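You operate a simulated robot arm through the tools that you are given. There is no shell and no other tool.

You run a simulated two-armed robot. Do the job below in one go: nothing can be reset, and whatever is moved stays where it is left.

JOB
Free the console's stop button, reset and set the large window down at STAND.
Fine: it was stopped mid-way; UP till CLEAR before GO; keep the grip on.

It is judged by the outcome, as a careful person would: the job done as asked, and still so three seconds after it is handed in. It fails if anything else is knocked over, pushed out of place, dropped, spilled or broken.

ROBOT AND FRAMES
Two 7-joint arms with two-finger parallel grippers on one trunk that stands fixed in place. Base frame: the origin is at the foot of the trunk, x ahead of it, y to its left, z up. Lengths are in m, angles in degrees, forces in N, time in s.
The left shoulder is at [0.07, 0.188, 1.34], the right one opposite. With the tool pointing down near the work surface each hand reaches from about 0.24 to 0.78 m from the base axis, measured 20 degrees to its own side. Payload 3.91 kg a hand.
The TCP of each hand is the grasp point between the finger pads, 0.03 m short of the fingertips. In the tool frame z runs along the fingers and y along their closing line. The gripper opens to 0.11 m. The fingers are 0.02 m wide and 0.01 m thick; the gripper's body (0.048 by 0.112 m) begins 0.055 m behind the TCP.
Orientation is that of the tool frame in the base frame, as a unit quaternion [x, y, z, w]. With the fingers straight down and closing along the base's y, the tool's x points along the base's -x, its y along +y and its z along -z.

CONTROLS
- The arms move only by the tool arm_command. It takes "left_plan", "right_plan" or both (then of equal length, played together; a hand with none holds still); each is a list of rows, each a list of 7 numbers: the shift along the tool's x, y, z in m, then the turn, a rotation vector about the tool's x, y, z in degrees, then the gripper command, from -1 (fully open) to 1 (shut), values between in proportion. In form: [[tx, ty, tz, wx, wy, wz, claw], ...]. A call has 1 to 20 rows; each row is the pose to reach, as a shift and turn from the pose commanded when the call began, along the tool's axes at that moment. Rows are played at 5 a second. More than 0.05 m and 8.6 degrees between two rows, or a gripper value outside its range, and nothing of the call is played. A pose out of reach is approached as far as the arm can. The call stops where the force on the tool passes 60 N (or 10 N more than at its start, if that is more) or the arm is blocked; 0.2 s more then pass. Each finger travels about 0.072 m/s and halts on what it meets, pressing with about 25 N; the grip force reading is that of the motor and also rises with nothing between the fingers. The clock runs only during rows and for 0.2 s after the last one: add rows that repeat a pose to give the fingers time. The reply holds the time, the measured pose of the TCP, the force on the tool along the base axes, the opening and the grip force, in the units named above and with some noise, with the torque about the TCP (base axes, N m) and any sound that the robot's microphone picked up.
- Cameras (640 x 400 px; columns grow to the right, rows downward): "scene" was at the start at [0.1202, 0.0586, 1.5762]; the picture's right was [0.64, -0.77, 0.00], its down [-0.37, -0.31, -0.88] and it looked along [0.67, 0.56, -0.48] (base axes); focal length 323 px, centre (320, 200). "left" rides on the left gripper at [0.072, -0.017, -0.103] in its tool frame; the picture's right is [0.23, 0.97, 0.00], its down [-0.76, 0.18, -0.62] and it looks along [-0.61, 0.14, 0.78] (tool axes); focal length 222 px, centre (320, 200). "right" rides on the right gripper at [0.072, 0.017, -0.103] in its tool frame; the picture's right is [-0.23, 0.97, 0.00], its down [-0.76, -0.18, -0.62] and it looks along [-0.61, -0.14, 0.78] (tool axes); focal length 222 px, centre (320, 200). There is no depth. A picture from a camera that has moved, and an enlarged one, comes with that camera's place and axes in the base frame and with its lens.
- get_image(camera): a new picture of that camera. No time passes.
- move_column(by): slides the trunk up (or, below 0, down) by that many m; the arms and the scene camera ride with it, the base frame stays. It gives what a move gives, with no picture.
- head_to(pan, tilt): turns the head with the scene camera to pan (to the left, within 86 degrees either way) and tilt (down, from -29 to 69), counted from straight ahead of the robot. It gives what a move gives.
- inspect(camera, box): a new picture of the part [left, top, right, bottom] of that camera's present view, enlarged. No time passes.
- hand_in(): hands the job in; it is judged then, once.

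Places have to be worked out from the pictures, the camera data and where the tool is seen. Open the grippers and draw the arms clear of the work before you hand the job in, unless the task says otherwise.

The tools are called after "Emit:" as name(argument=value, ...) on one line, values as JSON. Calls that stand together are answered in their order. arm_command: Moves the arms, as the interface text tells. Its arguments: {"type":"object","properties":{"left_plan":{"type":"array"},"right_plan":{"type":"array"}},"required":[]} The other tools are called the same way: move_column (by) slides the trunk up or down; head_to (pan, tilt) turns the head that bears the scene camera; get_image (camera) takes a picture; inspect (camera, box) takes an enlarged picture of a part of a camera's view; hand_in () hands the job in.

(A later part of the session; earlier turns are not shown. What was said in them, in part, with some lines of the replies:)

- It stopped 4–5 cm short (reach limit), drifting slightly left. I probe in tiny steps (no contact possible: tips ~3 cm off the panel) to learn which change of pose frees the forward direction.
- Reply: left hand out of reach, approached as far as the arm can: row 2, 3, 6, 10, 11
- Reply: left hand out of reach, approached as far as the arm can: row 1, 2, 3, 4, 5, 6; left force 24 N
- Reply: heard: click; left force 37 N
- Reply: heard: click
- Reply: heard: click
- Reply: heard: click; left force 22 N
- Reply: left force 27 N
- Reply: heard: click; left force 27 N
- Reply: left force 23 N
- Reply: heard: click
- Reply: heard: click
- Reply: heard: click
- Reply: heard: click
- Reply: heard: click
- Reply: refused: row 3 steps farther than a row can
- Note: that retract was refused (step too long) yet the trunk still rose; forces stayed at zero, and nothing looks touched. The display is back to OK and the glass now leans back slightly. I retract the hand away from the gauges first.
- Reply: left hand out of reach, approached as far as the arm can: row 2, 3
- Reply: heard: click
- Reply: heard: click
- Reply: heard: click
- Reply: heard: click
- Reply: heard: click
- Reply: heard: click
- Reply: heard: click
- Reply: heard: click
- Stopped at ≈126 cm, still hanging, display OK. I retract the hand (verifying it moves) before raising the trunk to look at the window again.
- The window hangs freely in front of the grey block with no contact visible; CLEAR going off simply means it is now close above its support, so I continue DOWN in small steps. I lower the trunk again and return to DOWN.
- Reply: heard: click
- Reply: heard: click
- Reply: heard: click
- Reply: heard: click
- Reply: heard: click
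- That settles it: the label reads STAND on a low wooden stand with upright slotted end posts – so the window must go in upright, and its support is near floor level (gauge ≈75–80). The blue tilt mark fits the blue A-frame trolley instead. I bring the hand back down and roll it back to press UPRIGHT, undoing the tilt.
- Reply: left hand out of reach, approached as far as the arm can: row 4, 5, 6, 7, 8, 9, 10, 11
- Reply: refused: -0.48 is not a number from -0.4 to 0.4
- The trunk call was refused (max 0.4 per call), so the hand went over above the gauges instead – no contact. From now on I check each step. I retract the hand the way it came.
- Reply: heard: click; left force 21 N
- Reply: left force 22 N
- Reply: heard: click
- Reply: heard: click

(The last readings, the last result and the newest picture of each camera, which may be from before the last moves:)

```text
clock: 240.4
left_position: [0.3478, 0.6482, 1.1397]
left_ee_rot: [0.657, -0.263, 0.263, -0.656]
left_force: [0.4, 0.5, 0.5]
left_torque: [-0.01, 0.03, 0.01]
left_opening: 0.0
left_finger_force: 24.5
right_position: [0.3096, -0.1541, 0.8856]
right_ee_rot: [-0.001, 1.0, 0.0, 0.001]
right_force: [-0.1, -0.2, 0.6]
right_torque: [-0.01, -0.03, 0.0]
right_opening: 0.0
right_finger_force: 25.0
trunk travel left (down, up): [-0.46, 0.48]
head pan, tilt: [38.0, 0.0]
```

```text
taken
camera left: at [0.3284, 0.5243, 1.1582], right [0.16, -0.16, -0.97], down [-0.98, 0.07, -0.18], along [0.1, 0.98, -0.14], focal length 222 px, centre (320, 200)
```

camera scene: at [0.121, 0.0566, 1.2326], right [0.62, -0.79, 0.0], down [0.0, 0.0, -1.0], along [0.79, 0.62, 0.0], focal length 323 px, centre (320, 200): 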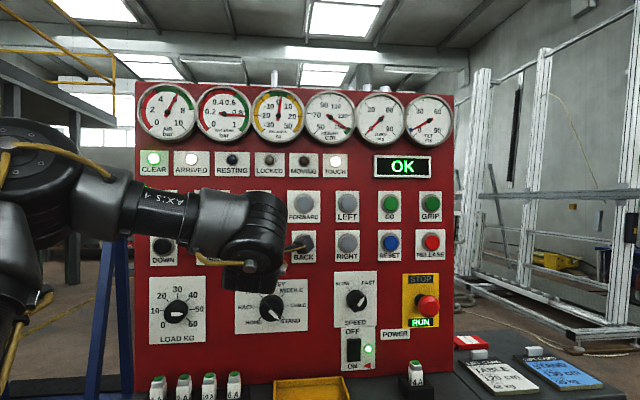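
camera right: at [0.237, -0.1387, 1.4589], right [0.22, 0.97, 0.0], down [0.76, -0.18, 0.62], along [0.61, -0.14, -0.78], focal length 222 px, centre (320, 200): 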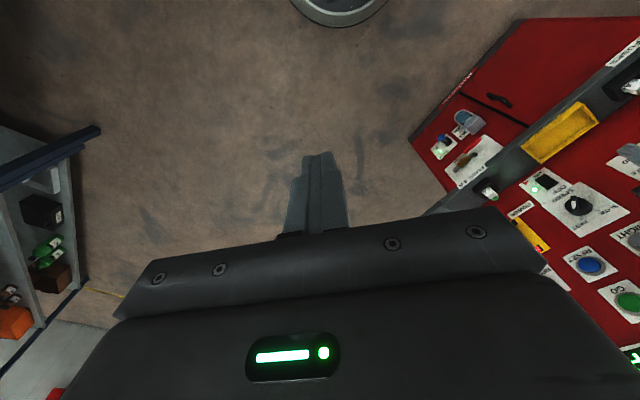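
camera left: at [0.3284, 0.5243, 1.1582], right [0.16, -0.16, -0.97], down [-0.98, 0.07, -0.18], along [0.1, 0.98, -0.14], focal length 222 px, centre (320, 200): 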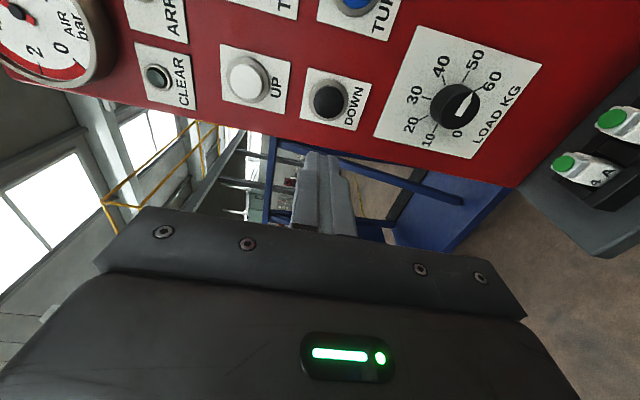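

Lined up (1 cm to the left of DOWN). I approach to ~2.5 cm before the button and check.

Emit:
arm_command(left_plan=[[0.005, 0, 0.045, 0, 0, 0, 1], [0.0105, 0, 0.09, 0, 0, 0, 1], [0.0105, 0, 0.117, 0, 0, 0, 1]])

Emit:
inspect(camera="left", box=[220, 60, 460, 240])

```text
clock: 241.2
left_position: [0.4361, 0.7289, 1.1401]
left_ee_rot: [0.657, -0.262, 0.262, -0.656]
left_force: [0.3, -0.3, 0.0]
left_torque: [0.01, -0.02, 0.0]
left_opening: 0.0002
left_finger_force: 25.3
right_position: [0.3117, -0.1538, 0.8841]
right_ee_rot: [-0.001, 1.0, -0.001, 0.0]
right_force: [0.2, 0.0, -0.2]
right_torque: [-0.04, 0.01, 0.0]
right_opening: 0.0001
right_finger_force: 25.0
trunk travel left (down, up): [-0.46, 0.48]
head pan, tilt: [38.0, 0.0]
```

```text
2.22 times, centred on (340, 150) of left
camera zoom: at [0.4168, 0.604, 1.1586], right [0.16, -0.16, -0.97], down [-0.98, 0.07, -0.18], along [0.1, 0.98, -0.14], focal length 494 px, centre (276, 311)
```

zoom: 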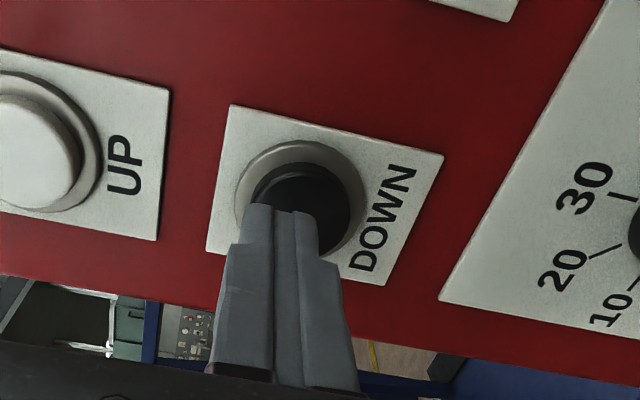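

On target. I press DOWN for about 1.2 s (expect ~6–8 cm).

Emit:
arm_command(left_plan=[[0, 0, 0.018, 0, 0, 0, 1], [0, 0, 0.0245, 0, 0, 0, 1], [0, 0, 0.0245, 0, 0, 0, 1], [0, 0, 0.0245, 0, 0, 0, 1], [0, 0, 0.0245, 0, 0, 0, 1], [0, 0, 0.0245, 0, 0, 0, 1], [0, 0, 0.0245, 0, 0, 0, 1], [0, 0, 0.005, 0, 0, 0, 1], [0, 0, 0.002, 0, 0, 0, 1]])

Emit:
inspect(camera="scene", box=[130, 75, 460, 190])

Emit:
inspect(camera="scene", box=[295, 80, 460, 190])

```text
clock: 243.2
left_position: [0.4376, 0.729, 1.1391]
left_ee_rot: [0.657, -0.262, 0.263, -0.656]
left_force: [0.7, -0.5, 0.3]
left_torque: [0.01, -0.01, 0.01]
left_opening: 0.0002
left_finger_force: 25.0
right_position: [0.3098, -0.155, 0.884]
right_ee_rot: [-0.002, 1.0, -0.001, 0.0]
right_force: [0.3, -0.2, 0.0]
right_torque: [-0.01, 0.01, 0.03]
right_opening: 0.0
right_finger_force: 24.8
trunk travel left (down, up): [-0.46, 0.48]
head pan, tilt: [38.0, 0.0]
heard: click
```

```text
1.94 times, centred on (295, 132) of scene
camera zoom: at [0.1217, 0.055, 1.2326], right [0.62, -0.79, 0.0], down [0.0, 0.0, -1.0], along [0.79, 0.62, 0.0], focal length 626 px, centre (368, 331)
```

zoom: 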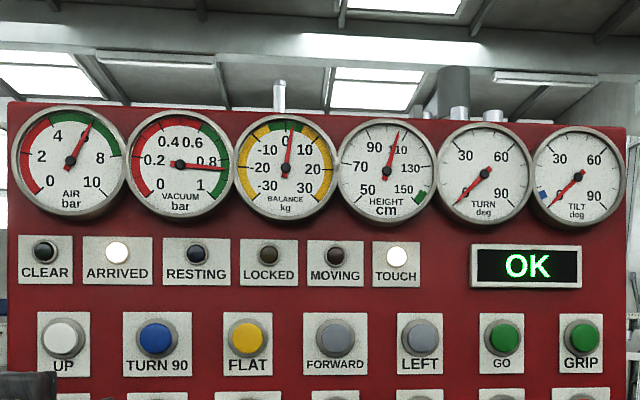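

```text
3.64 times, centred on (378, 135) of scene
camera zoom: at [0.1217, 0.055, 1.2326], right [0.62, -0.79, 0.0], down [0.0, 0.0, -1.0], along [0.79, 0.62, 0.0], focal length 1174 px, centre (111, 436)
```

zoom: 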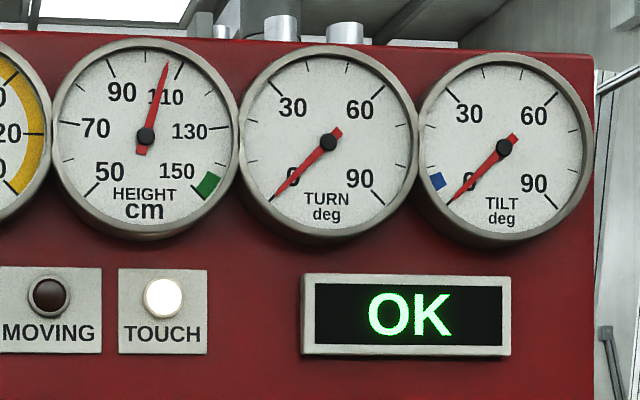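

A click but no movement this time. I hold DOWN and look at the lamps and display during the press.

Emit:
arm_command(left_plan=[[0, 0, 0.018, 0, 0, 0, 1], [0, 0, 0.024, 0, 0, 0, 1], [0, 0, 0.024, 0, 0, 0, 1], [0, 0, 0.024, 0, 0, 0, 1]])

Emit:
inspect(camera="scene", box=[130, 75, 460, 190])

Emit:
inspect(camera="scene", box=[295, 80, 460, 190])

```text
clock: 244.2
left_position: [0.4533, 0.7457, 1.1412]
left_ee_rot: [-0.656, 0.262, -0.262, 0.657]
left_force: [-1.8, -5.1, -1.8]
left_torque: [-0.03, 0.07, -0.06]
left_opening: 0.0002
left_finger_force: 24.9
right_position: [0.3101, -0.1556, 0.8855]
right_ee_rot: [-0.001, 1.0, -0.001, 0.0]
right_force: [-0.1, -0.8, 0.4]
right_torque: [0.04, -0.03, -0.04]
right_opening: 0.0001
right_finger_force: 25.2
trunk travel left (down, up): [-0.46, 0.48]
head pan, tilt: [38.0, 0.0]
heard: click
```

```text
1.94 times, centred on (295, 132) of scene
camera zoom: at [0.1212, 0.0538, 1.2327], right [0.62, -0.79, 0.0], down [0.0, 0.0, -1.0], along [0.79, 0.62, 0.0], focal length 626 px, centre (368, 331)
```

zoom: 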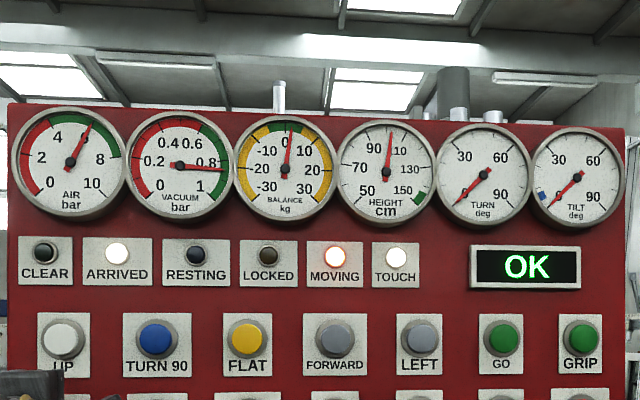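

```text
3.64 times, centred on (378, 135) of scene
camera zoom: at [0.1212, 0.0538, 1.2327], right [0.62, -0.79, 0.0], down [0.0, 0.0, -1.0], along [0.79, 0.62, 0.0], focal length 1174 px, centre (111, 436)
```

zoom: 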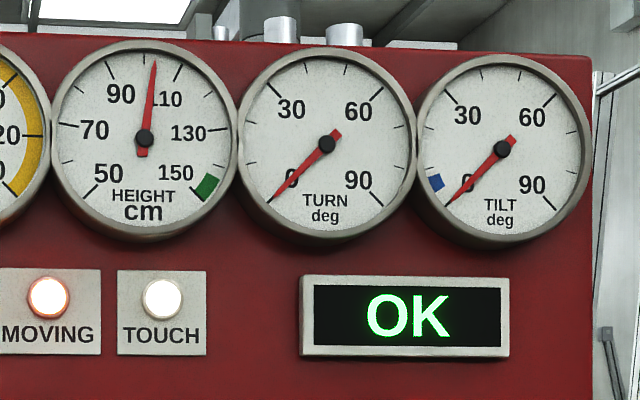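

It is descending (≈103 cm) – the earlier press was just too shallow. I hold slightly deeper for ~0.8 s more, then release.

Emit:
arm_command(left_plan=[[0, 0, 0.003, 0, 0, 0, 1], [0, 0, 0.003, 0, 0, 0, 1], [0, 0, 0.003, 0, 0, 0, 1], [0, 0, -0.024, 0, 0, 0, 1], [0, 0, -0.024, 0, 0, 0, 1]])

Emit:
inspect(camera="scene", box=[130, 75, 460, 190])

Emit:
inspect(camera="scene", box=[295, 80, 460, 190])

```text
clock: 245.4
left_position: [0.4367, 0.7282, 1.1396]
left_ee_rot: [0.658, -0.261, 0.262, -0.656]
left_force: [0.6, 0.2, -0.1]
left_torque: [0.01, -0.02, 0.03]
left_opening: 0.0003
left_finger_force: 25.0
right_position: [0.3113, -0.1545, 0.8842]
right_ee_rot: [-0.001, 1.0, -0.001, -0.001]
right_force: [0.4, -0.4, -0.1]
right_torque: [-0.01, 0.03, 0.02]
right_opening: 0.0
right_finger_force: 25.5
trunk travel left (down, up): [-0.46, 0.48]
head pan, tilt: [38.0, 0.0]
```

```text
1.94 times, centred on (295, 132) of scene
camera zoom: at [0.1223, 0.0552, 1.2325], right [0.62, -0.79, 0.0], down [0.0, 0.0, -1.0], along [0.79, 0.62, 0.0], focal length 626 px, centre (368, 331)
```

zoom: 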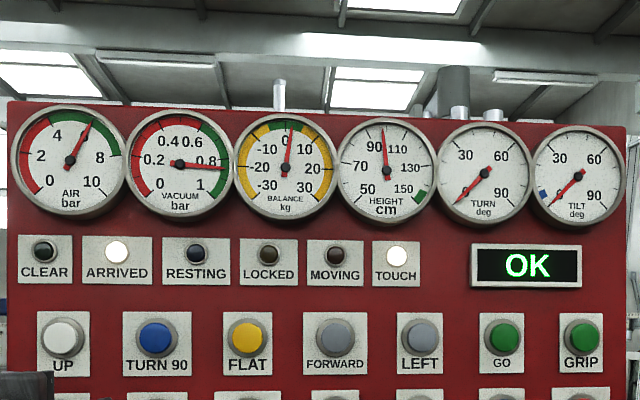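

```text
3.64 times, centred on (378, 135) of scene
camera zoom: at [0.1223, 0.0552, 1.2325], right [0.62, -0.79, 0.0], down [0.0, 0.0, -1.0], along [0.79, 0.62, 0.0], focal length 1174 px, centre (111, 436)
```

zoom: 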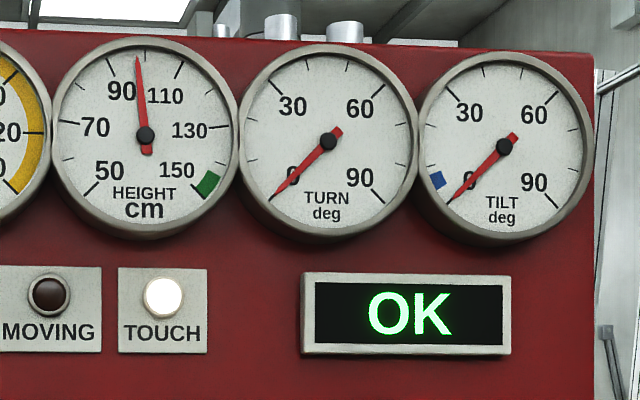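

≈98 cm. The lower edge should be entering the slots; I go on in ~0.8 s presses.

Emit:
arm_command(left_plan=[[0, 0, 0.018, 0, 0, 0, 1], [0, 0, 0.027, 0, 0, 0, 1], [0, 0, 0.027, 0, 0, 0, 1], [0, 0, 0.027, 0, 0, 0, 1], [0, 0, 0.027, 0, 0, 0, 1], [0, 0, 0.003, 0, 0, 0, 1], [0, 0, 0, 0, 0, 0, 1]])

Emit:
inspect(camera="scene", box=[130, 75, 460, 190])

Emit:
inspect(camera="scene", box=[295, 80, 460, 190])

```text
clock: 247.0
left_position: [0.4373, 0.7287, 1.141]
left_ee_rot: [0.657, -0.262, 0.263, -0.656]
left_force: [-0.1, 0.5, -0.4]
left_torque: [-0.01, 0.0, 0.01]
left_opening: 0.0001
left_finger_force: 24.7
right_position: [0.3106, -0.1543, 0.8849]
right_ee_rot: [-0.001, 1.0, 0.0, 0.0]
right_force: [-0.1, -0.2, 0.8]
right_torque: [0.0, 0.01, 0.0]
right_opening: 0.0003
right_finger_force: 25.1
trunk travel left (down, up): [-0.46, 0.48]
head pan, tilt: [38.0, 0.0]
heard: click
```

```text
1.94 times, centred on (295, 132) of scene
camera zoom: at [0.1219, 0.055, 1.2326], right [0.62, -0.79, 0.0], down [0.0, 0.0, -1.0], along [0.79, 0.62, 0.0], focal length 626 px, centre (368, 331)
```

zoom: 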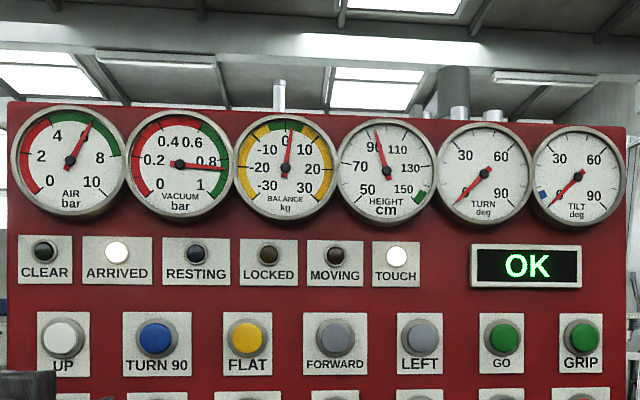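

```text
3.64 times, centred on (378, 135) of scene
camera zoom: at [0.1219, 0.055, 1.2326], right [0.62, -0.79, 0.0], down [0.0, 0.0, -1.0], along [0.79, 0.62, 0.0], focal length 1174 px, centre (111, 436)
```

zoom: 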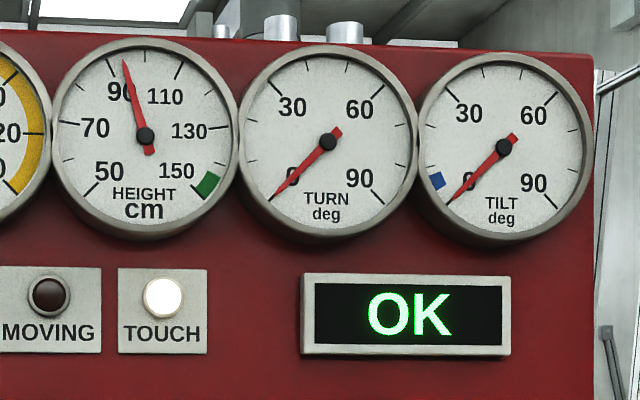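

≈94 cm. Next press ~1.1 s.

Emit:
arm_command(left_plan=[[0, 0, 0.018, 0, 0, 0, 1], [0, 0, 0.027, 0, 0, 0, 1], [0, 0, 0.027, 0, 0, 0, 1], [0, 0, 0.027, 0, 0, 0, 1], [0, 0, 0.027, 0, 0, 0, 1], [0, 0, 0.027, 0, 0, 0, 1], [0, 0, 0.003, 0, 0, 0, 1], [0, 0, 0, 0, 0, 0, 1]])

Emit:
inspect(camera="scene", box=[130, 75, 460, 190])

Emit:
inspect(camera="scene", box=[295, 80, 460, 190])

```text
clock: 248.8
left_position: [0.4374, 0.7288, 1.1399]
left_ee_rot: [0.657, -0.262, 0.262, -0.656]
left_force: [0.3, -0.1, -1.2]
left_torque: [0.0, 0.01, 0.02]
left_opening: 0.0
left_finger_force: 25.0
right_position: [0.3108, -0.1533, 0.8862]
right_ee_rot: [-0.001, 1.0, -0.001, 0.001]
right_force: [0.2, 0.0, -0.4]
right_torque: [-0.03, 0.0, -0.04]
right_opening: 0.0
right_finger_force: 25.6
trunk travel left (down, up): [-0.46, 0.48]
head pan, tilt: [38.0, 0.0]
heard: click
```

```text
1.94 times, centred on (295, 132) of scene
camera zoom: at [0.122, 0.055, 1.2326], right [0.62, -0.79, 0.0], down [0.0, 0.0, -1.0], along [0.79, 0.62, 0.0], focal length 626 px, centre (368, 331)
```

zoom: 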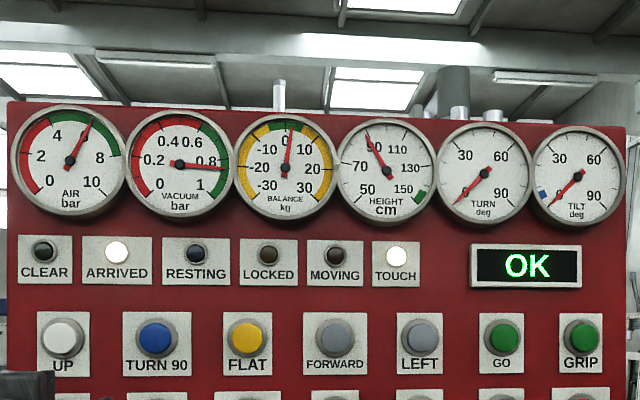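

```text
3.64 times, centred on (378, 135) of scene
camera zoom: at [0.122, 0.055, 1.2326], right [0.62, -0.79, 0.0], down [0.0, 0.0, -1.0], along [0.79, 0.62, 0.0], focal length 1174 px, centre (111, 436)
```

zoom: 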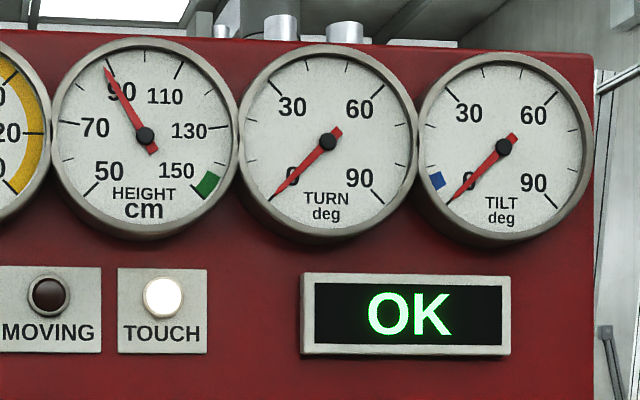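

≈88.6 cm. I continue with shorter ~0.8 s presses.

Emit:
arm_command(left_plan=[[0, 0, 0.018, 0, 0, 0, 1], [0, 0, 0.027, 0, 0, 0, 1], [0, 0, 0.027, 0, 0, 0, 1], [0, 0, 0.027, 0, 0, 0, 1], [0, 0, 0.027, 0, 0, 0, 1], [0, 0, 0.003, 0, 0, 0, 1], [0, 0, 0, 0, 0, 0, 1]])

Emit:
inspect(camera="scene", box=[130, 75, 460, 190])

Emit:
inspect(camera="scene", box=[295, 80, 460, 190])

```text
clock: 250.4
left_position: [0.4364, 0.7292, 1.1397]
left_ee_rot: [0.657, -0.262, 0.262, -0.657]
left_force: [0.3, 0.6, 0.2]
left_torque: [0.02, -0.01, 0.01]
left_opening: 0.0
left_finger_force: 24.8
right_position: [0.3104, -0.1532, 0.8853]
right_ee_rot: [-0.001, 1.0, -0.001, 0.0]
right_force: [0.1, 0.9, 0.6]
right_torque: [-0.02, 0.01, 0.0]
right_opening: 0.0
right_finger_force: 24.7
trunk travel left (down, up): [-0.46, 0.48]
head pan, tilt: [38.0, 0.0]
heard: click
```

```text
1.94 times, centred on (295, 132) of scene
camera zoom: at [0.1219, 0.055, 1.2326], right [0.62, -0.79, 0.0], down [0.0, 0.0, -1.0], along [0.79, 0.62, 0.0], focal length 626 px, centre (368, 331)
```

zoom: 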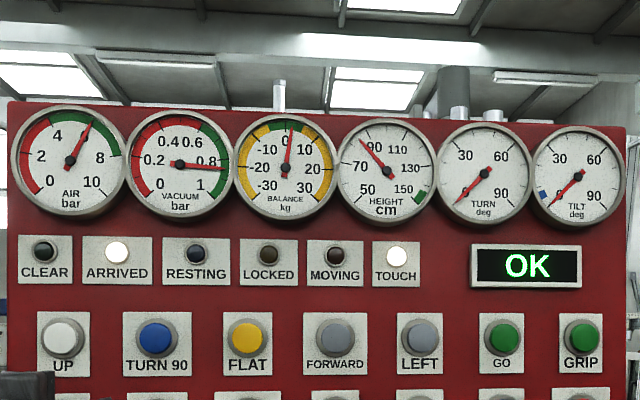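

```text
3.64 times, centred on (378, 135) of scene
camera zoom: at [0.1219, 0.055, 1.2326], right [0.62, -0.79, 0.0], down [0.0, 0.0, -1.0], along [0.79, 0.62, 0.0], focal length 1174 px, centre (111, 436)
```

zoom: 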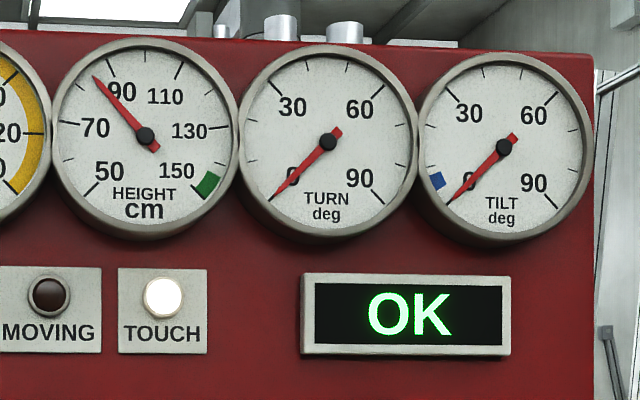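

≈84.7 cm, still not resting. Same press again.

Emit:
arm_command(left_plan=[[0, 0, 0.018, 0, 0, 0, 1], [0, 0, 0.027, 0, 0, 0, 1], [0, 0, 0.027, 0, 0, 0, 1], [0, 0, 0.027, 0, 0, 0, 1], [0, 0, 0.027, 0, 0, 0, 1], [0, 0, 0.003, 0, 0, 0, 1], [0, 0, 0, 0, 0, 0, 1]])

Emit:
inspect(camera="scene", box=[130, 75, 460, 190])

Emit:
inspect(camera="scene", box=[295, 80, 460, 190])

```text
clock: 252.0
left_position: [0.4367, 0.7276, 1.1395]
left_ee_rot: [0.658, -0.262, 0.263, -0.656]
left_force: [0.0, 0.0, 0.2]
left_torque: [0.02, 0.01, -0.01]
left_opening: 0.0002
left_finger_force: 25.0
right_position: [0.3109, -0.1539, 0.8845]
right_ee_rot: [-0.001, 1.0, -0.001, -0.001]
right_force: [0.3, 0.5, -0.2]
right_torque: [-0.01, 0.0, 0.0]
right_opening: 0.0
right_finger_force: 24.7
trunk travel left (down, up): [-0.46, 0.48]
head pan, tilt: [38.0, 0.0]
heard: click
```

```text
1.94 times, centred on (295, 132) of scene
camera zoom: at [0.1219, 0.0549, 1.2326], right [0.62, -0.79, 0.0], down [0.0, 0.0, -1.0], along [0.79, 0.62, 0.0], focal length 626 px, centre (368, 331)
```

zoom: 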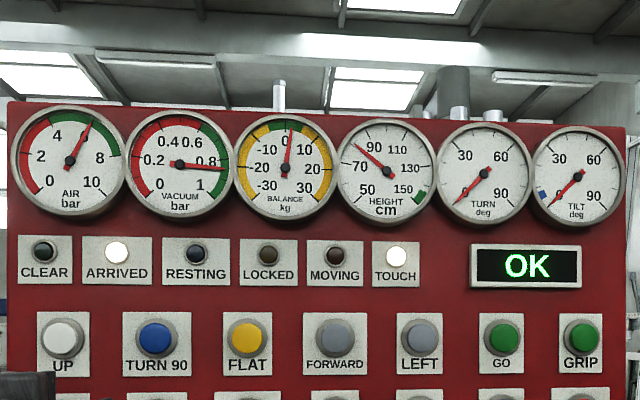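

```text
3.64 times, centred on (378, 135) of scene
camera zoom: at [0.1219, 0.0549, 1.2326], right [0.62, -0.79, 0.0], down [0.0, 0.0, -1.0], along [0.79, 0.62, 0.0], focal length 1174 px, centre (111, 436)
```

zoom: 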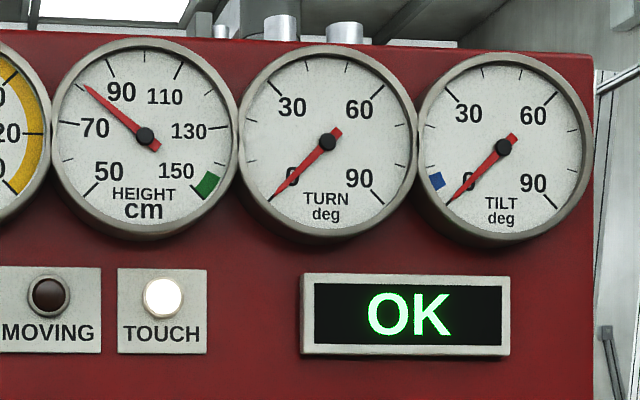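

≈81 cm. Now shorter, ~0.6 s presses.

Emit:
arm_command(left_plan=[[0, 0, 0.018, 0, 0, 0, 1], [0, 0, 0.027, 0, 0, 0, 1], [0, 0, 0.027, 0, 0, 0, 1], [0, 0, 0.027, 0, 0, 0, 1], [0, 0, 0.003, 0, 0, 0, 1], [0, 0, 0, 0, 0, 0, 1]])

Emit:
inspect(camera="scene", box=[130, 75, 460, 190])

Emit:
inspect(camera="scene", box=[295, 80, 460, 190])

```text
clock: 253.4
left_position: [0.4366, 0.7283, 1.1397]
left_ee_rot: [0.658, -0.262, 0.262, -0.656]
left_force: [-0.1, 0.9, -1.1]
left_torque: [0.01, 0.01, 0.01]
left_opening: 0.0
left_finger_force: 24.7
right_position: [0.3102, -0.1546, 0.8846]
right_ee_rot: [0.0, 1.0, -0.001, 0.0]
right_force: [0.0, 0.8, -0.3]
right_torque: [0.01, 0.03, 0.01]
right_opening: 0.0
right_finger_force: 24.9
trunk travel left (down, up): [-0.46, 0.48]
head pan, tilt: [38.0, 0.0]
heard: click
```

```text
1.94 times, centred on (295, 132) of scene
camera zoom: at [0.122, 0.0548, 1.2326], right [0.62, -0.79, 0.0], down [0.0, 0.0, -1.0], along [0.79, 0.62, 0.0], focal length 626 px, centre (368, 331)
```

zoom: 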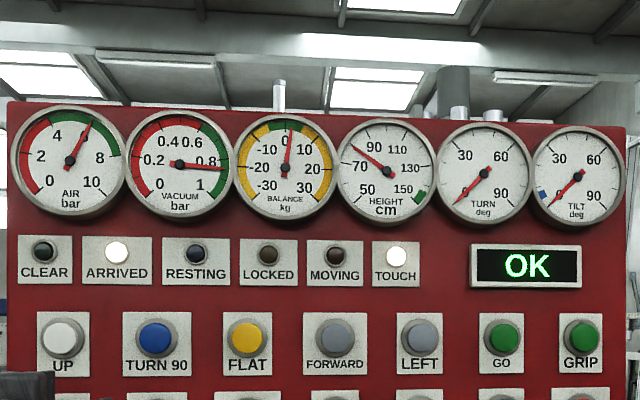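

```text
3.64 times, centred on (378, 135) of scene
camera zoom: at [0.122, 0.0548, 1.2326], right [0.62, -0.79, 0.0], down [0.0, 0.0, -1.0], along [0.79, 0.62, 0.0], focal length 1174 px, centre (111, 436)
```

zoom: 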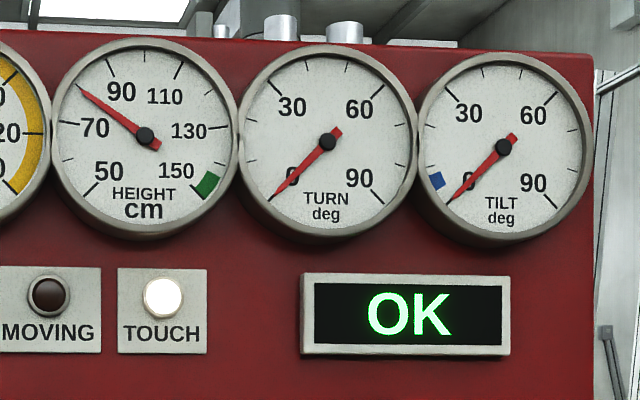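

≈80 cm. Again.

Emit:
arm_command(left_plan=[[0, 0, 0.018, 0, 0, 0, 1], [0, 0, 0.027, 0, 0, 0, 1], [0, 0, 0.027, 0, 0, 0, 1], [0, 0, 0.027, 0, 0, 0, 1], [0, 0, 0.012, 0, 0, 0, 1], [0, 0, 0, 0, 0, 0, 1]])

Emit:
inspect(camera="scene", box=[130, 75, 460, 190])

Emit:
inspect(camera="scene", box=[295, 80, 460, 190])

```text
clock: 254.8
left_position: [0.4355, 0.7281, 1.1408]
left_ee_rot: [0.657, -0.262, 0.262, -0.656]
left_force: [-0.2, -0.5, 0.2]
left_torque: [-0.02, 0.0, -0.02]
left_opening: 0.0
left_finger_force: 25.5
right_position: [0.3097, -0.1551, 0.8843]
right_ee_rot: [-0.002, 1.0, 0.0, 0.0]
right_force: [-0.3, -0.2, 0.2]
right_torque: [-0.04, 0.0, 0.0]
right_opening: 0.0
right_finger_force: 25.3
trunk travel left (down, up): [-0.46, 0.48]
head pan, tilt: [38.0, 0.0]
heard: click
```

```text
1.94 times, centred on (295, 132) of scene
camera zoom: at [0.121, 0.0543, 1.2328], right [0.62, -0.79, 0.0], down [0.0, 0.0, -1.0], along [0.79, 0.62, 0.0], focal length 626 px, centre (368, 331)
```

zoom: 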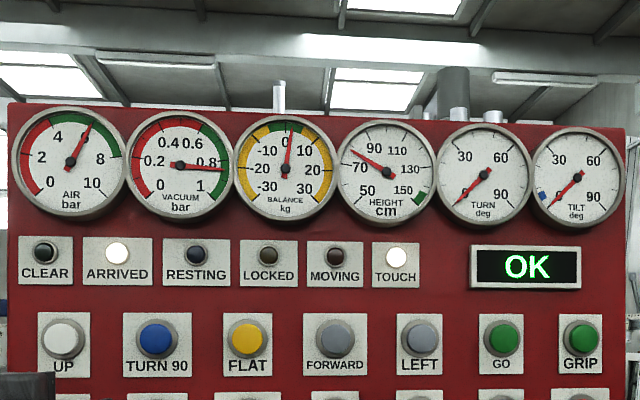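

```text
3.64 times, centred on (378, 135) of scene
camera zoom: at [0.121, 0.0543, 1.2328], right [0.62, -0.79, 0.0], down [0.0, 0.0, -1.0], along [0.79, 0.62, 0.0], focal length 1174 px, centre (111, 436)
```

zoom: 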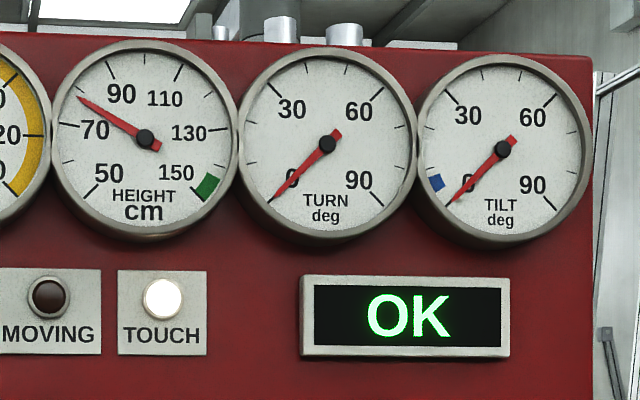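

≈78.3 cm. Again.

Emit:
arm_command(left_plan=[[0, 0, 0.018, 0, 0, 0, 1], [0, 0, 0.027, 0, 0, 0, 1], [0, 0, 0.027, 0, 0, 0, 1], [0, 0, 0.027, 0, 0, 0, 1], [0, 0, 0.012, 0, 0, 0, 1], [0, 0, 0, 0, 0, 0, 1]])

Emit:
inspect(camera="scene", box=[130, 75, 460, 190])

Emit:
inspect(camera="scene", box=[295, 80, 460, 190])

```text
clock: 256.2
left_position: [0.4382, 0.7291, 1.1408]
left_ee_rot: [-0.657, 0.261, -0.262, 0.657]
left_force: [0.1, 0.0, 0.4]
left_torque: [0.02, 0.0, -0.01]
left_opening: 0.0
left_finger_force: 24.7
right_position: [0.3096, -0.1542, 0.8854]
right_ee_rot: [-0.001, 1.0, 0.0, 0.0]
right_force: [0.4, 0.8, -0.8]
right_torque: [0.02, 0.01, -0.03]
right_opening: 0.0001
right_finger_force: 25.1
trunk travel left (down, up): [-0.46, 0.48]
head pan, tilt: [38.0, 0.0]
heard: click
```

```text
1.94 times, centred on (295, 132) of scene
camera zoom: at [0.1212, 0.0541, 1.2327], right [0.62, -0.79, 0.0], down [0.0, 0.0, -1.0], along [0.79, 0.62, 0.0], focal length 626 px, centre (368, 331)
```

zoom: 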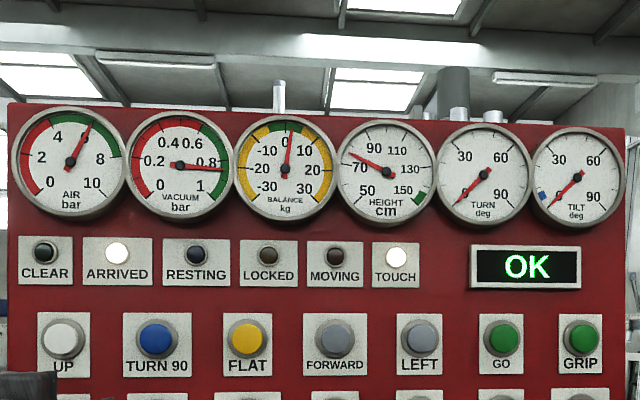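

```text
3.64 times, centred on (378, 135) of scene
camera zoom: at [0.1212, 0.0541, 1.2327], right [0.62, -0.79, 0.0], down [0.0, 0.0, -1.0], along [0.79, 0.62, 0.0], focal length 1174 px, centre (111, 436)
```

zoom: 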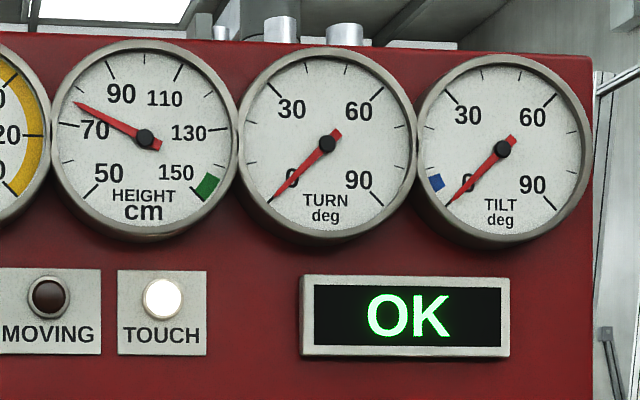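

≈77 cm. Again.

Emit:
arm_command(left_plan=[[0, 0, 0.018, 0, 0, 0, 1], [0, 0, 0.027, 0, 0, 0, 1], [0, 0, 0.027, 0, 0, 0, 1], [0, 0, 0.027, 0, 0, 0, 1], [0, 0, 0.012, 0, 0, 0, 1], [0, 0, 0, 0, 0, 0, 1]])

Emit:
inspect(camera="scene", box=[130, 75, 460, 190])

Emit:
inspect(camera="scene", box=[295, 80, 460, 190])

```text
clock: 257.6
left_position: [0.4356, 0.7274, 1.1406]
left_ee_rot: [-0.656, 0.262, -0.263, 0.657]
left_force: [-0.6, -0.8, 0.2]
left_torque: [0.0, 0.02, -0.01]
left_opening: 0.0
left_finger_force: 25.0
right_position: [0.3096, -0.1538, 0.8856]
right_ee_rot: [-0.001, 1.0, 0.0, 0.0]
right_force: [-0.3, -0.3, -0.7]
right_torque: [-0.01, 0.0, -0.02]
right_opening: 0.0
right_finger_force: 24.9
trunk travel left (down, up): [-0.46, 0.48]
head pan, tilt: [38.0, 0.0]
heard: click
```

```text
1.94 times, centred on (295, 132) of scene
camera zoom: at [0.1212, 0.054, 1.2327], right [0.62, -0.79, 0.0], down [0.0, 0.0, -1.0], along [0.79, 0.62, 0.0], focal length 626 px, centre (368, 331)
```

zoom: 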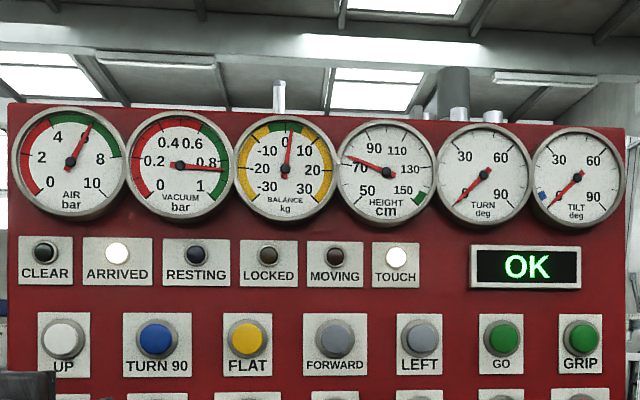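

```text
3.64 times, centred on (378, 135) of scene
camera zoom: at [0.1212, 0.054, 1.2327], right [0.62, -0.79, 0.0], down [0.0, 0.0, -1.0], along [0.79, 0.62, 0.0], focal length 1174 px, centre (111, 436)
```

zoom: 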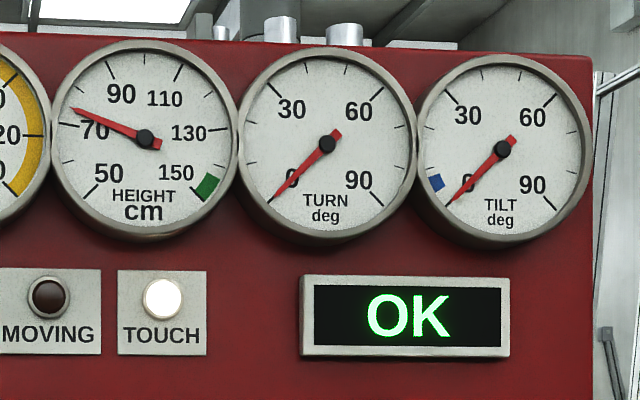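

≈75 cm, still hanging. Again, same short press.

Emit:
arm_command(left_plan=[[0, 0, 0.018, 0, 0, 0, 1], [0, 0, 0.027, 0, 0, 0, 1], [0, 0, 0.027, 0, 0, 0, 1], [0, 0, 0.027, 0, 0, 0, 1], [0, 0, 0.003, 0, 0, 0, 1], [0, 0, 0, 0, 0, 0, 1]])

Emit:
inspect(camera="scene", box=[130, 75, 460, 190])

Emit:
inspect(camera="scene", box=[295, 80, 460, 190])

```text
clock: 259.0
left_position: [0.4353, 0.7303, 1.1398]
left_ee_rot: [0.657, -0.263, 0.263, -0.656]
left_force: [0.0, 0.2, -0.7]
left_torque: [0.01, -0.01, -0.01]
left_opening: 0.0
left_finger_force: 24.7
right_position: [0.3103, -0.1543, 0.8847]
right_ee_rot: [-0.001, 1.0, -0.001, -0.001]
right_force: [0.0, 0.3, -0.2]
right_torque: [0.0, 0.01, -0.02]
right_opening: 0.0003
right_finger_force: 24.9
trunk travel left (down, up): [-0.46, 0.48]
head pan, tilt: [38.0, 0.0]
heard: click
```

```text
1.94 times, centred on (295, 132) of scene
camera zoom: at [0.122, 0.0548, 1.2326], right [0.62, -0.79, 0.0], down [0.0, 0.0, -1.0], along [0.79, 0.62, 0.0], focal length 626 px, centre (368, 331)
```

zoom: 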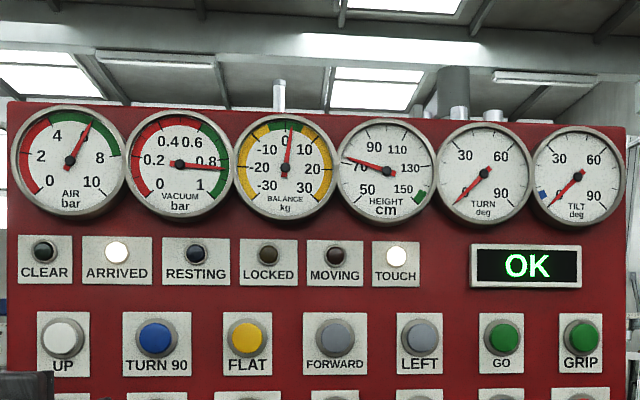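

```text
3.64 times, centred on (378, 135) of scene
camera zoom: at [0.122, 0.0548, 1.2326], right [0.62, -0.79, 0.0], down [0.0, 0.0, -1.0], along [0.79, 0.62, 0.0], focal length 1174 px, centre (111, 436)
```

zoom: 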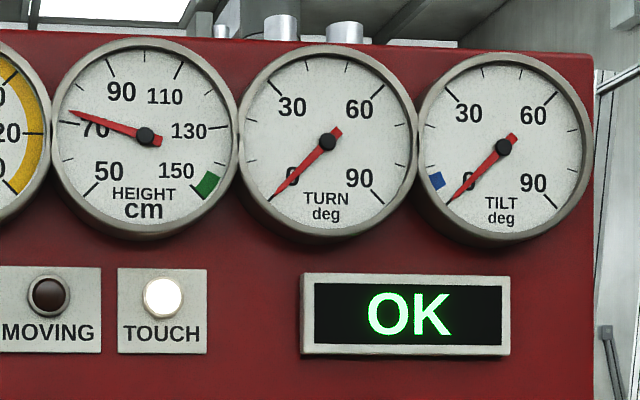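

≈73 cm. One more.

Emit:
arm_command(left_plan=[[0, 0, 0.018, 0, 0, 0, 1], [0, 0, 0.027, 0, 0, 0, 1], [0, 0, 0.027, 0, 0, 0, 1], [0, 0, 0.027, 0, 0, 0, 1], [0, 0, 0.003, 0, 0, 0, 1], [0, 0, 0, 0, 0, 0, 1]])

Emit:
inspect(camera="scene", box=[130, 75, 460, 190])

Emit:
inspect(camera="scene", box=[295, 80, 460, 190])

```text
clock: 260.4
left_position: [0.4358, 0.7291, 1.1401]
left_ee_rot: [0.657, -0.263, 0.263, -0.656]
left_force: [-0.4, -0.1, -0.2]
left_torque: [-0.01, -0.04, 0.03]
left_opening: 0.0
left_finger_force: 25.4
right_position: [0.3111, -0.1521, 0.8839]
right_ee_rot: [-0.001, 1.0, 0.0, 0.001]
right_force: [0.1, -0.1, -0.4]
right_torque: [-0.04, 0.0, 0.01]
right_opening: 0.0
right_finger_force: 24.8
trunk travel left (down, up): [-0.46, 0.48]
head pan, tilt: [38.0, 0.0]
heard: click
```

```text
1.94 times, centred on (295, 132) of scene
camera zoom: at [0.122, 0.0547, 1.2326], right [0.62, -0.79, 0.0], down [0.0, 0.0, -1.0], along [0.79, 0.62, 0.0], focal length 626 px, centre (368, 331)
```

zoom: 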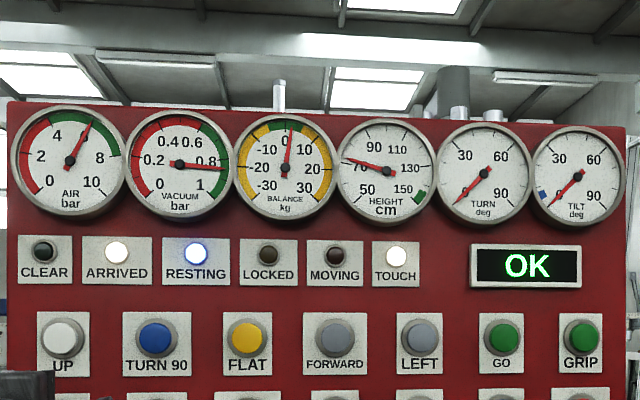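

```text
3.64 times, centred on (378, 135) of scene
camera zoom: at [0.122, 0.0547, 1.2326], right [0.62, -0.79, 0.0], down [0.0, 0.0, -1.0], along [0.79, 0.62, 0.0], focal length 1174 px, centre (111, 436)
```

zoom: 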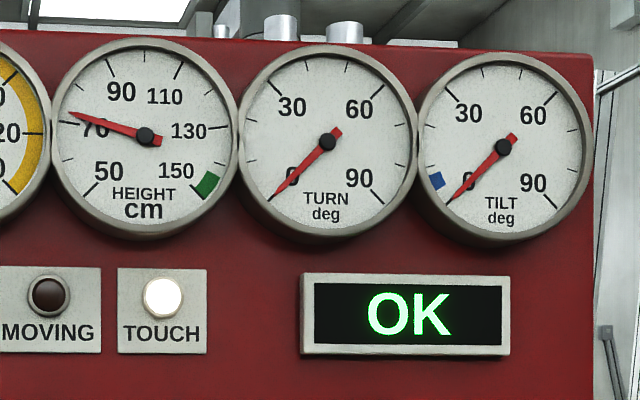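

RESTING is lit at ≈73 cm with tilt 0, ARRIVED lit, display OK – the window is set down. I retract the hand from the console (grip of the lift stays on; RELEASE untouched).

Emit:
arm_command(left_plan=[[0, 0, -0.04, 0, 0, 0, 1], [0, 0, -0.08, 0, 0, 0, 1], [0, 0, -0.12, 0, 0, 0, 1]])

Emit:
get_image(camera="scene")

```text
clock: 261.2
left_position: [0.3513, 0.6398, 1.143]
left_ee_rot: [-0.656, 0.262, -0.263, 0.657]
left_force: [-0.1, -0.4, 0.6]
left_torque: [-0.04, 0.0, -0.02]
left_opening: 0.0
left_finger_force: 25.0
right_position: [0.3092, -0.1565, 0.8855]
right_ee_rot: [-0.001, 1.0, -0.001, 0.001]
right_force: [0.0, 0.3, 0.4]
right_torque: [-0.01, -0.03, 0.02]
right_opening: 0.0
right_finger_force: 25.2
trunk travel left (down, up): [-0.46, 0.48]
head pan, tilt: [38.0, 0.0]
```

```text
taken
camera scene: at [0.12, 0.0526, 1.2329], right [0.62, -0.79, 0.0], down [0.0, 0.0, -1.0], along [0.79, 0.62, 0.0], focal length 323 px, centre (320, 200)
```

scene: 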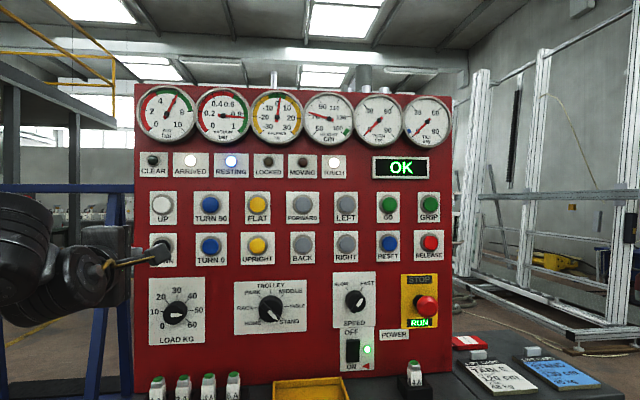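

Hand is clear; lamps still ARRIVED and RESTING. I raise the trunk and use the periscope view once more to verify the window really sits in the stand.

Emit:
move_column(by=0.4)

```text
clock: 265.1
left_position: [0.3521, 0.64, 1.5402]
left_ee_rot: [0.657, -0.262, 0.263, -0.656]
left_force: [0.6, -0.4, 0.5]
left_torque: [-0.05, 0.02, 0.0]
left_opening: 0.0
left_finger_force: 24.5
right_position: [0.3107, -0.1543, 1.2848]
right_ee_rot: [0.0, 1.0, 0.0, 0.0]
right_force: [0.4, -0.2, 0.1]
right_torque: [-0.03, 0.0, 0.0]
right_opening: 0.0
right_finger_force: 24.6
trunk travel left (down, up): [-0.86, 0.08]
head pan, tilt: [38.0, 0.0]
```

Trunk is up and the hand clear; now the hand up with the roll for the view.

Emit:
arm_command(left_plan=[[0, -0.033, -0.005, 0, 0, -8, 1], [0, -0.066, -0.01, 0, 0, -16, 1], [0, -0.099, -0.015, 0, 0, -24, 1], [0, -0.132, -0.02, 0, 0, -32, 1], [0, -0.165, -0.02, 0, 0, -40, 1], [0, -0.198, -0.02, 0, 0, -48, 1], [0, -0.231, -0.02, 0, 0, -56, 1], [0, -0.264, -0.02, 0, 0, -64, 1], [0, -0.297, -0.02, 0, 0, -72, 1], [0, -0.33, -0.02, 0, 0, -80, 1], [0, -0.36, -0.02, 0, 0, -88, 1]])

Emit:
inspect(camera="left", box=[260, 40, 380, 130])

Emit:
inspect(camera="left", box=[320, 80, 370, 130])

Emit:
inspect(camera="left", box=[270, 70, 330, 110])

```text
clock: 267.5
left_position: [0.344, 0.6264, 1.8977]
left_ee_rot: [0.656, 0.268, 0.643, -0.29]
left_force: [-0.3, -0.2, 0.3]
left_torque: [-0.03, 0.04, -0.01]
left_opening: 0.0001
left_finger_force: 25.1
right_position: [0.312, -0.1552, 1.2839]
right_ee_rot: [0.0, 1.0, 0.001, -0.001]
right_force: [0.8, -0.2, 0.2]
right_torque: [0.01, 0.01, 0.0]
right_opening: 0.0
right_finger_force: 24.8
trunk travel left (down, up): [-0.86, 0.08]
head pan, tilt: [38.0, 0.0]
```

```text
4.44 times, centred on (320, 85) of left
camera zoom: at [0.2625, 0.5613, 1.9723], right [0.71, -0.67, 0.19], down [-0.32, -0.56, -0.76], along [0.62, 0.48, -0.62], focal length 987 px, centre (320, 711)
```

zoom: 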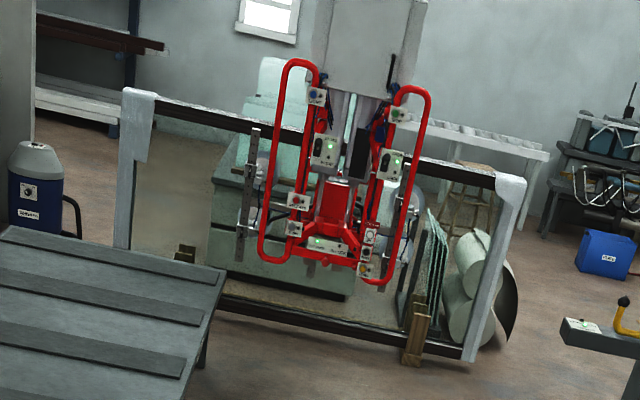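

```text
8.00 times, centred on (345, 105) of left
camera zoom: at [0.2625, 0.5613, 1.9723], right [0.71, -0.67, 0.19], down [-0.32, -0.56, -0.76], along [0.62, 0.48, -0.62], focal length 1777 px, centre (120, 960)
```

zoom: 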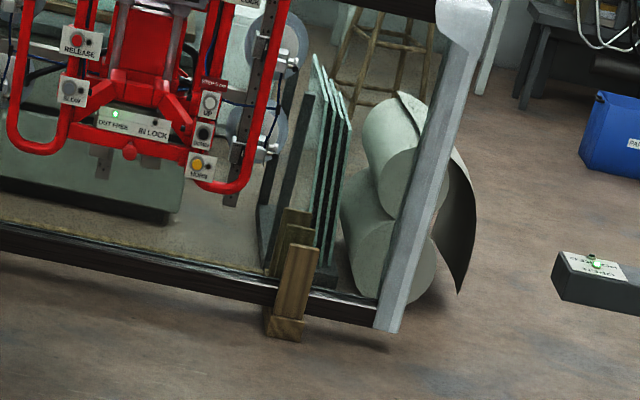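

```text
10.00 times, centred on (300, 90) of left
camera zoom: at [0.2625, 0.5613, 1.9723], right [0.71, -0.67, 0.19], down [-0.32, -0.56, -0.76], along [0.62, 0.48, -0.62], focal length 2221 px, centre (520, 1300)
```

zoom: 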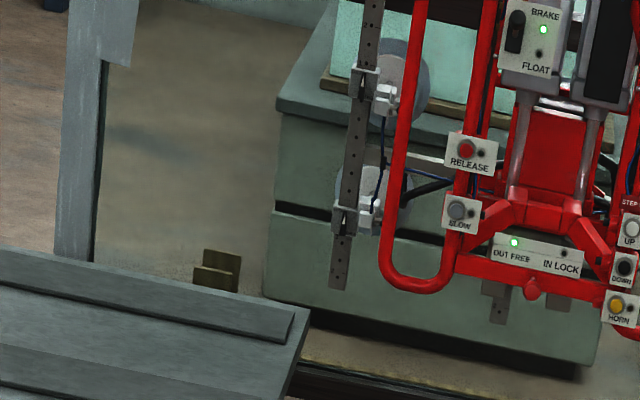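

Verified: the window stands in the stand's slot between the posts, lift still holding it. I bring the hand back down, roll it back, and open both grippers in free space.

Emit:
arm_command(left_plan=[[-0.033, 0, 0, 0, 0, 8, -1], [-0.066, 0, 0, 0, 0, 16, -1], [-0.099, 0, 0, 0, 0, 24, -1], [-0.132, 0, 0, 0, 0, 32, -1], [-0.165, 0, 0, 0, 0, 40, -1], [-0.198, 0, 0, 0, 0, 48, -1], [-0.231, 0, 0, 0, 0, 56, -1], [-0.264, 0, 0, 0, 0, 64, -1], [-0.297, 0, 0, 0, 0, 72, -1], [-0.33, 0, 0, 0, 0, 80, -1], [-0.36, 0, 0, 0, 0, 88, -1]], right_plan=[[0, 0, 0, 0, 0, 0, -1], [0, 0, 0, 0, 0, 0, -1], [0, 0, 0, 0, 0, 0, -1], [0, 0, 0, 0, 0, 0, -1], [0, 0, 0, 0, 0, 0, -1], [0, 0, 0, 0, 0, 0, -1], [0, 0, 0, 0, 0, 0, -1], [0, 0, 0, 0, 0, 0, -1], [0, 0, 0, 0, 0, 0, -1], [0, 0, 0, 0, 0, 0, -1], [0, 0, 0, 0, 0, 0, -1]])

Emit:
head_to(pan=40, tilt=20)

Emit:
get_image(camera="scene")

```text
clock: 269.9
left_position: [0.3283, 0.6371, 1.5406]
left_ee_rot: [-0.656, 0.263, -0.263, 0.656]
left_force: [-0.5, 0.4, 0.0]
left_torque: [0.01, -0.01, 0.0]
left_opening: 0.1099
left_finger_force: 0.1
right_position: [0.3112, -0.1546, 1.2859]
right_ee_rot: [-0.001, 1.0, -0.001, 0.0]
right_force: [-0.3, -0.7, 0.3]
right_torque: [-0.03, 0.0, 0.02]
right_opening: 0.1099
right_finger_force: 0.1
trunk travel left (down, up): [-0.86, 0.08]
head pan, tilt: [38.0, 0.0]
```

```text
clock: 270.7
left_position: [0.3283, 0.6358, 1.542]
left_ee_rot: [0.658, -0.263, 0.263, -0.655]
left_force: [-0.3, -0.1, 0.6]
left_torque: [-0.02, 0.03, 0.0]
left_opening: 0.1098
left_finger_force: 0.1
right_position: [0.31, -0.1553, 1.2852]
right_ee_rot: [-0.002, 1.0, 0.0, 0.0]
right_force: [-0.2, 0.1, -0.3]
right_torque: [-0.01, 0.01, 0.02]
right_opening: 0.1101
right_finger_force: 0.2
trunk travel left (down, up): [-0.86, 0.08]
head pan, tilt: [40.0, 20.0]
```

```text
taken
camera scene: at [0.1218, 0.0586, 1.6005], right [0.64, -0.77, 0.0], down [-0.26, -0.22, -0.94], along [0.72, 0.6, -0.34], focal length 323 px, centre (320, 200)
```

scene: 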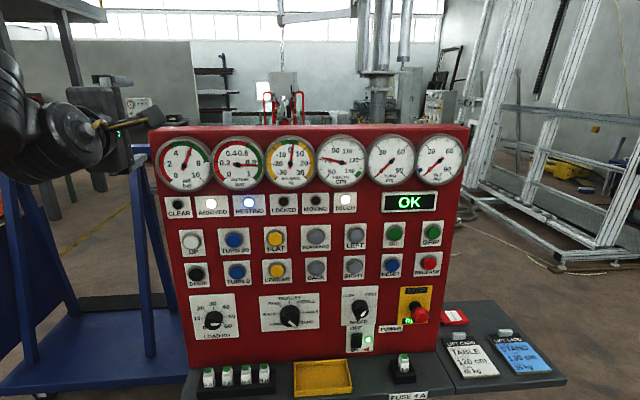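

Both grippers are open, arms clear. A last enlarged check of the console lamps, knobs and shelf items.

Emit:
inspect(camera="scene", box=[150, 125, 470, 290])

Emit:
inspect(camera="scene", box=[180, 270, 570, 400])

```text
2.00 times, centred on (310, 208) of scene
camera zoom: at [0.1218, 0.0586, 1.6005], right [0.64, -0.77, 0.0], down [-0.26, -0.22, -0.94], along [0.72, 0.6, -0.34], focal length 646 px, centre (340, 185)
```

zoom: 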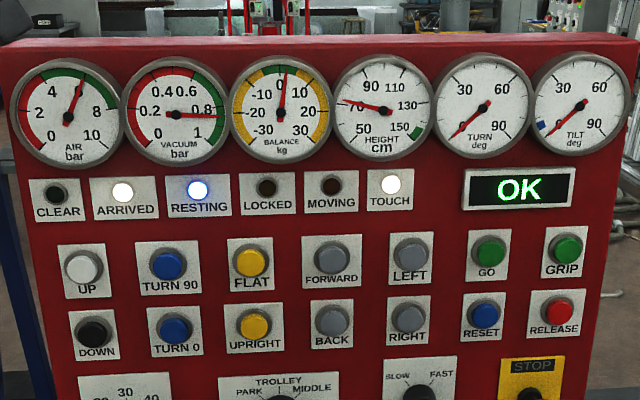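

```text
1.64 times, centred on (375, 335) of scene
camera zoom: at [0.1218, 0.0586, 1.6005], right [0.64, -0.77, 0.0], down [-0.26, -0.22, -0.94], along [0.72, 0.6, -0.34], focal length 530 px, centre (230, -22)
```

zoom: 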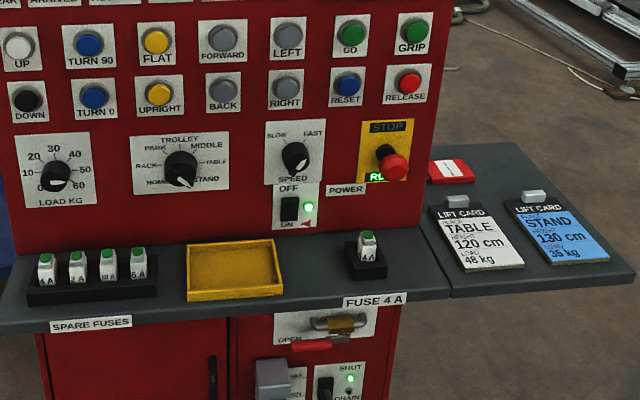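

The stop button is free with RUN lit, and the display shows OK. ARRIVED and RESTING are lit, vacuum is in the green with the lift's grip still on, and everything on the console is in place. The window stands in the STAND slot and both arms are clear, so I hand in.

Emit:
hand_in()

```text
The job is handed in.
```

The large window is set down at STAND, standing upright in the slot of the low wooden stand. The lift's grip is still on; I never touched RELEASE.

- **Stop and reset:** I pulled the stop button out (RUN lit), pressed RESET, and the display went to OK.
- **Moving it:** I held UP past CLEAR to about 145 cm, then held GO until ARRIVED lit. I lowered it until RESTING lit at about 73 cm.
- **Final state:** ARRIVED and RESTING are lit and the display shows OK. Vacuum and balance are in the green, and tilt and turn read 0. I checked from above that the window sits between the stand's posts. Both grippers are open and both arms are clear of the console.

Some things did not go cleanly:

- **Bump on the panel:** Early on, the left hand ran off its path and hit the console panel at about 160 N near UPRIGHT, with the stop still engaged. I saw no change or damage afterwards.
- **Close pass by the gauges:** A refused arm move was followed by a trunk lift, so the hand rose past the gauges very close to the panel. No force registered.
- **Tilt detour:** At STAND I first tilted the window to the blue TILT mark, thinking it was meant for the stand. The lift refused further tilt (NO ROOM), and I lowered it to about 120 cm like that. I then raised it, set it upright again and lowered it properly.

The STAND card says 35 kg, but going by the LOAD and BALANCE readings the window weighs about 48 kg. If 35 kg is that stand's limit, check it before you release.
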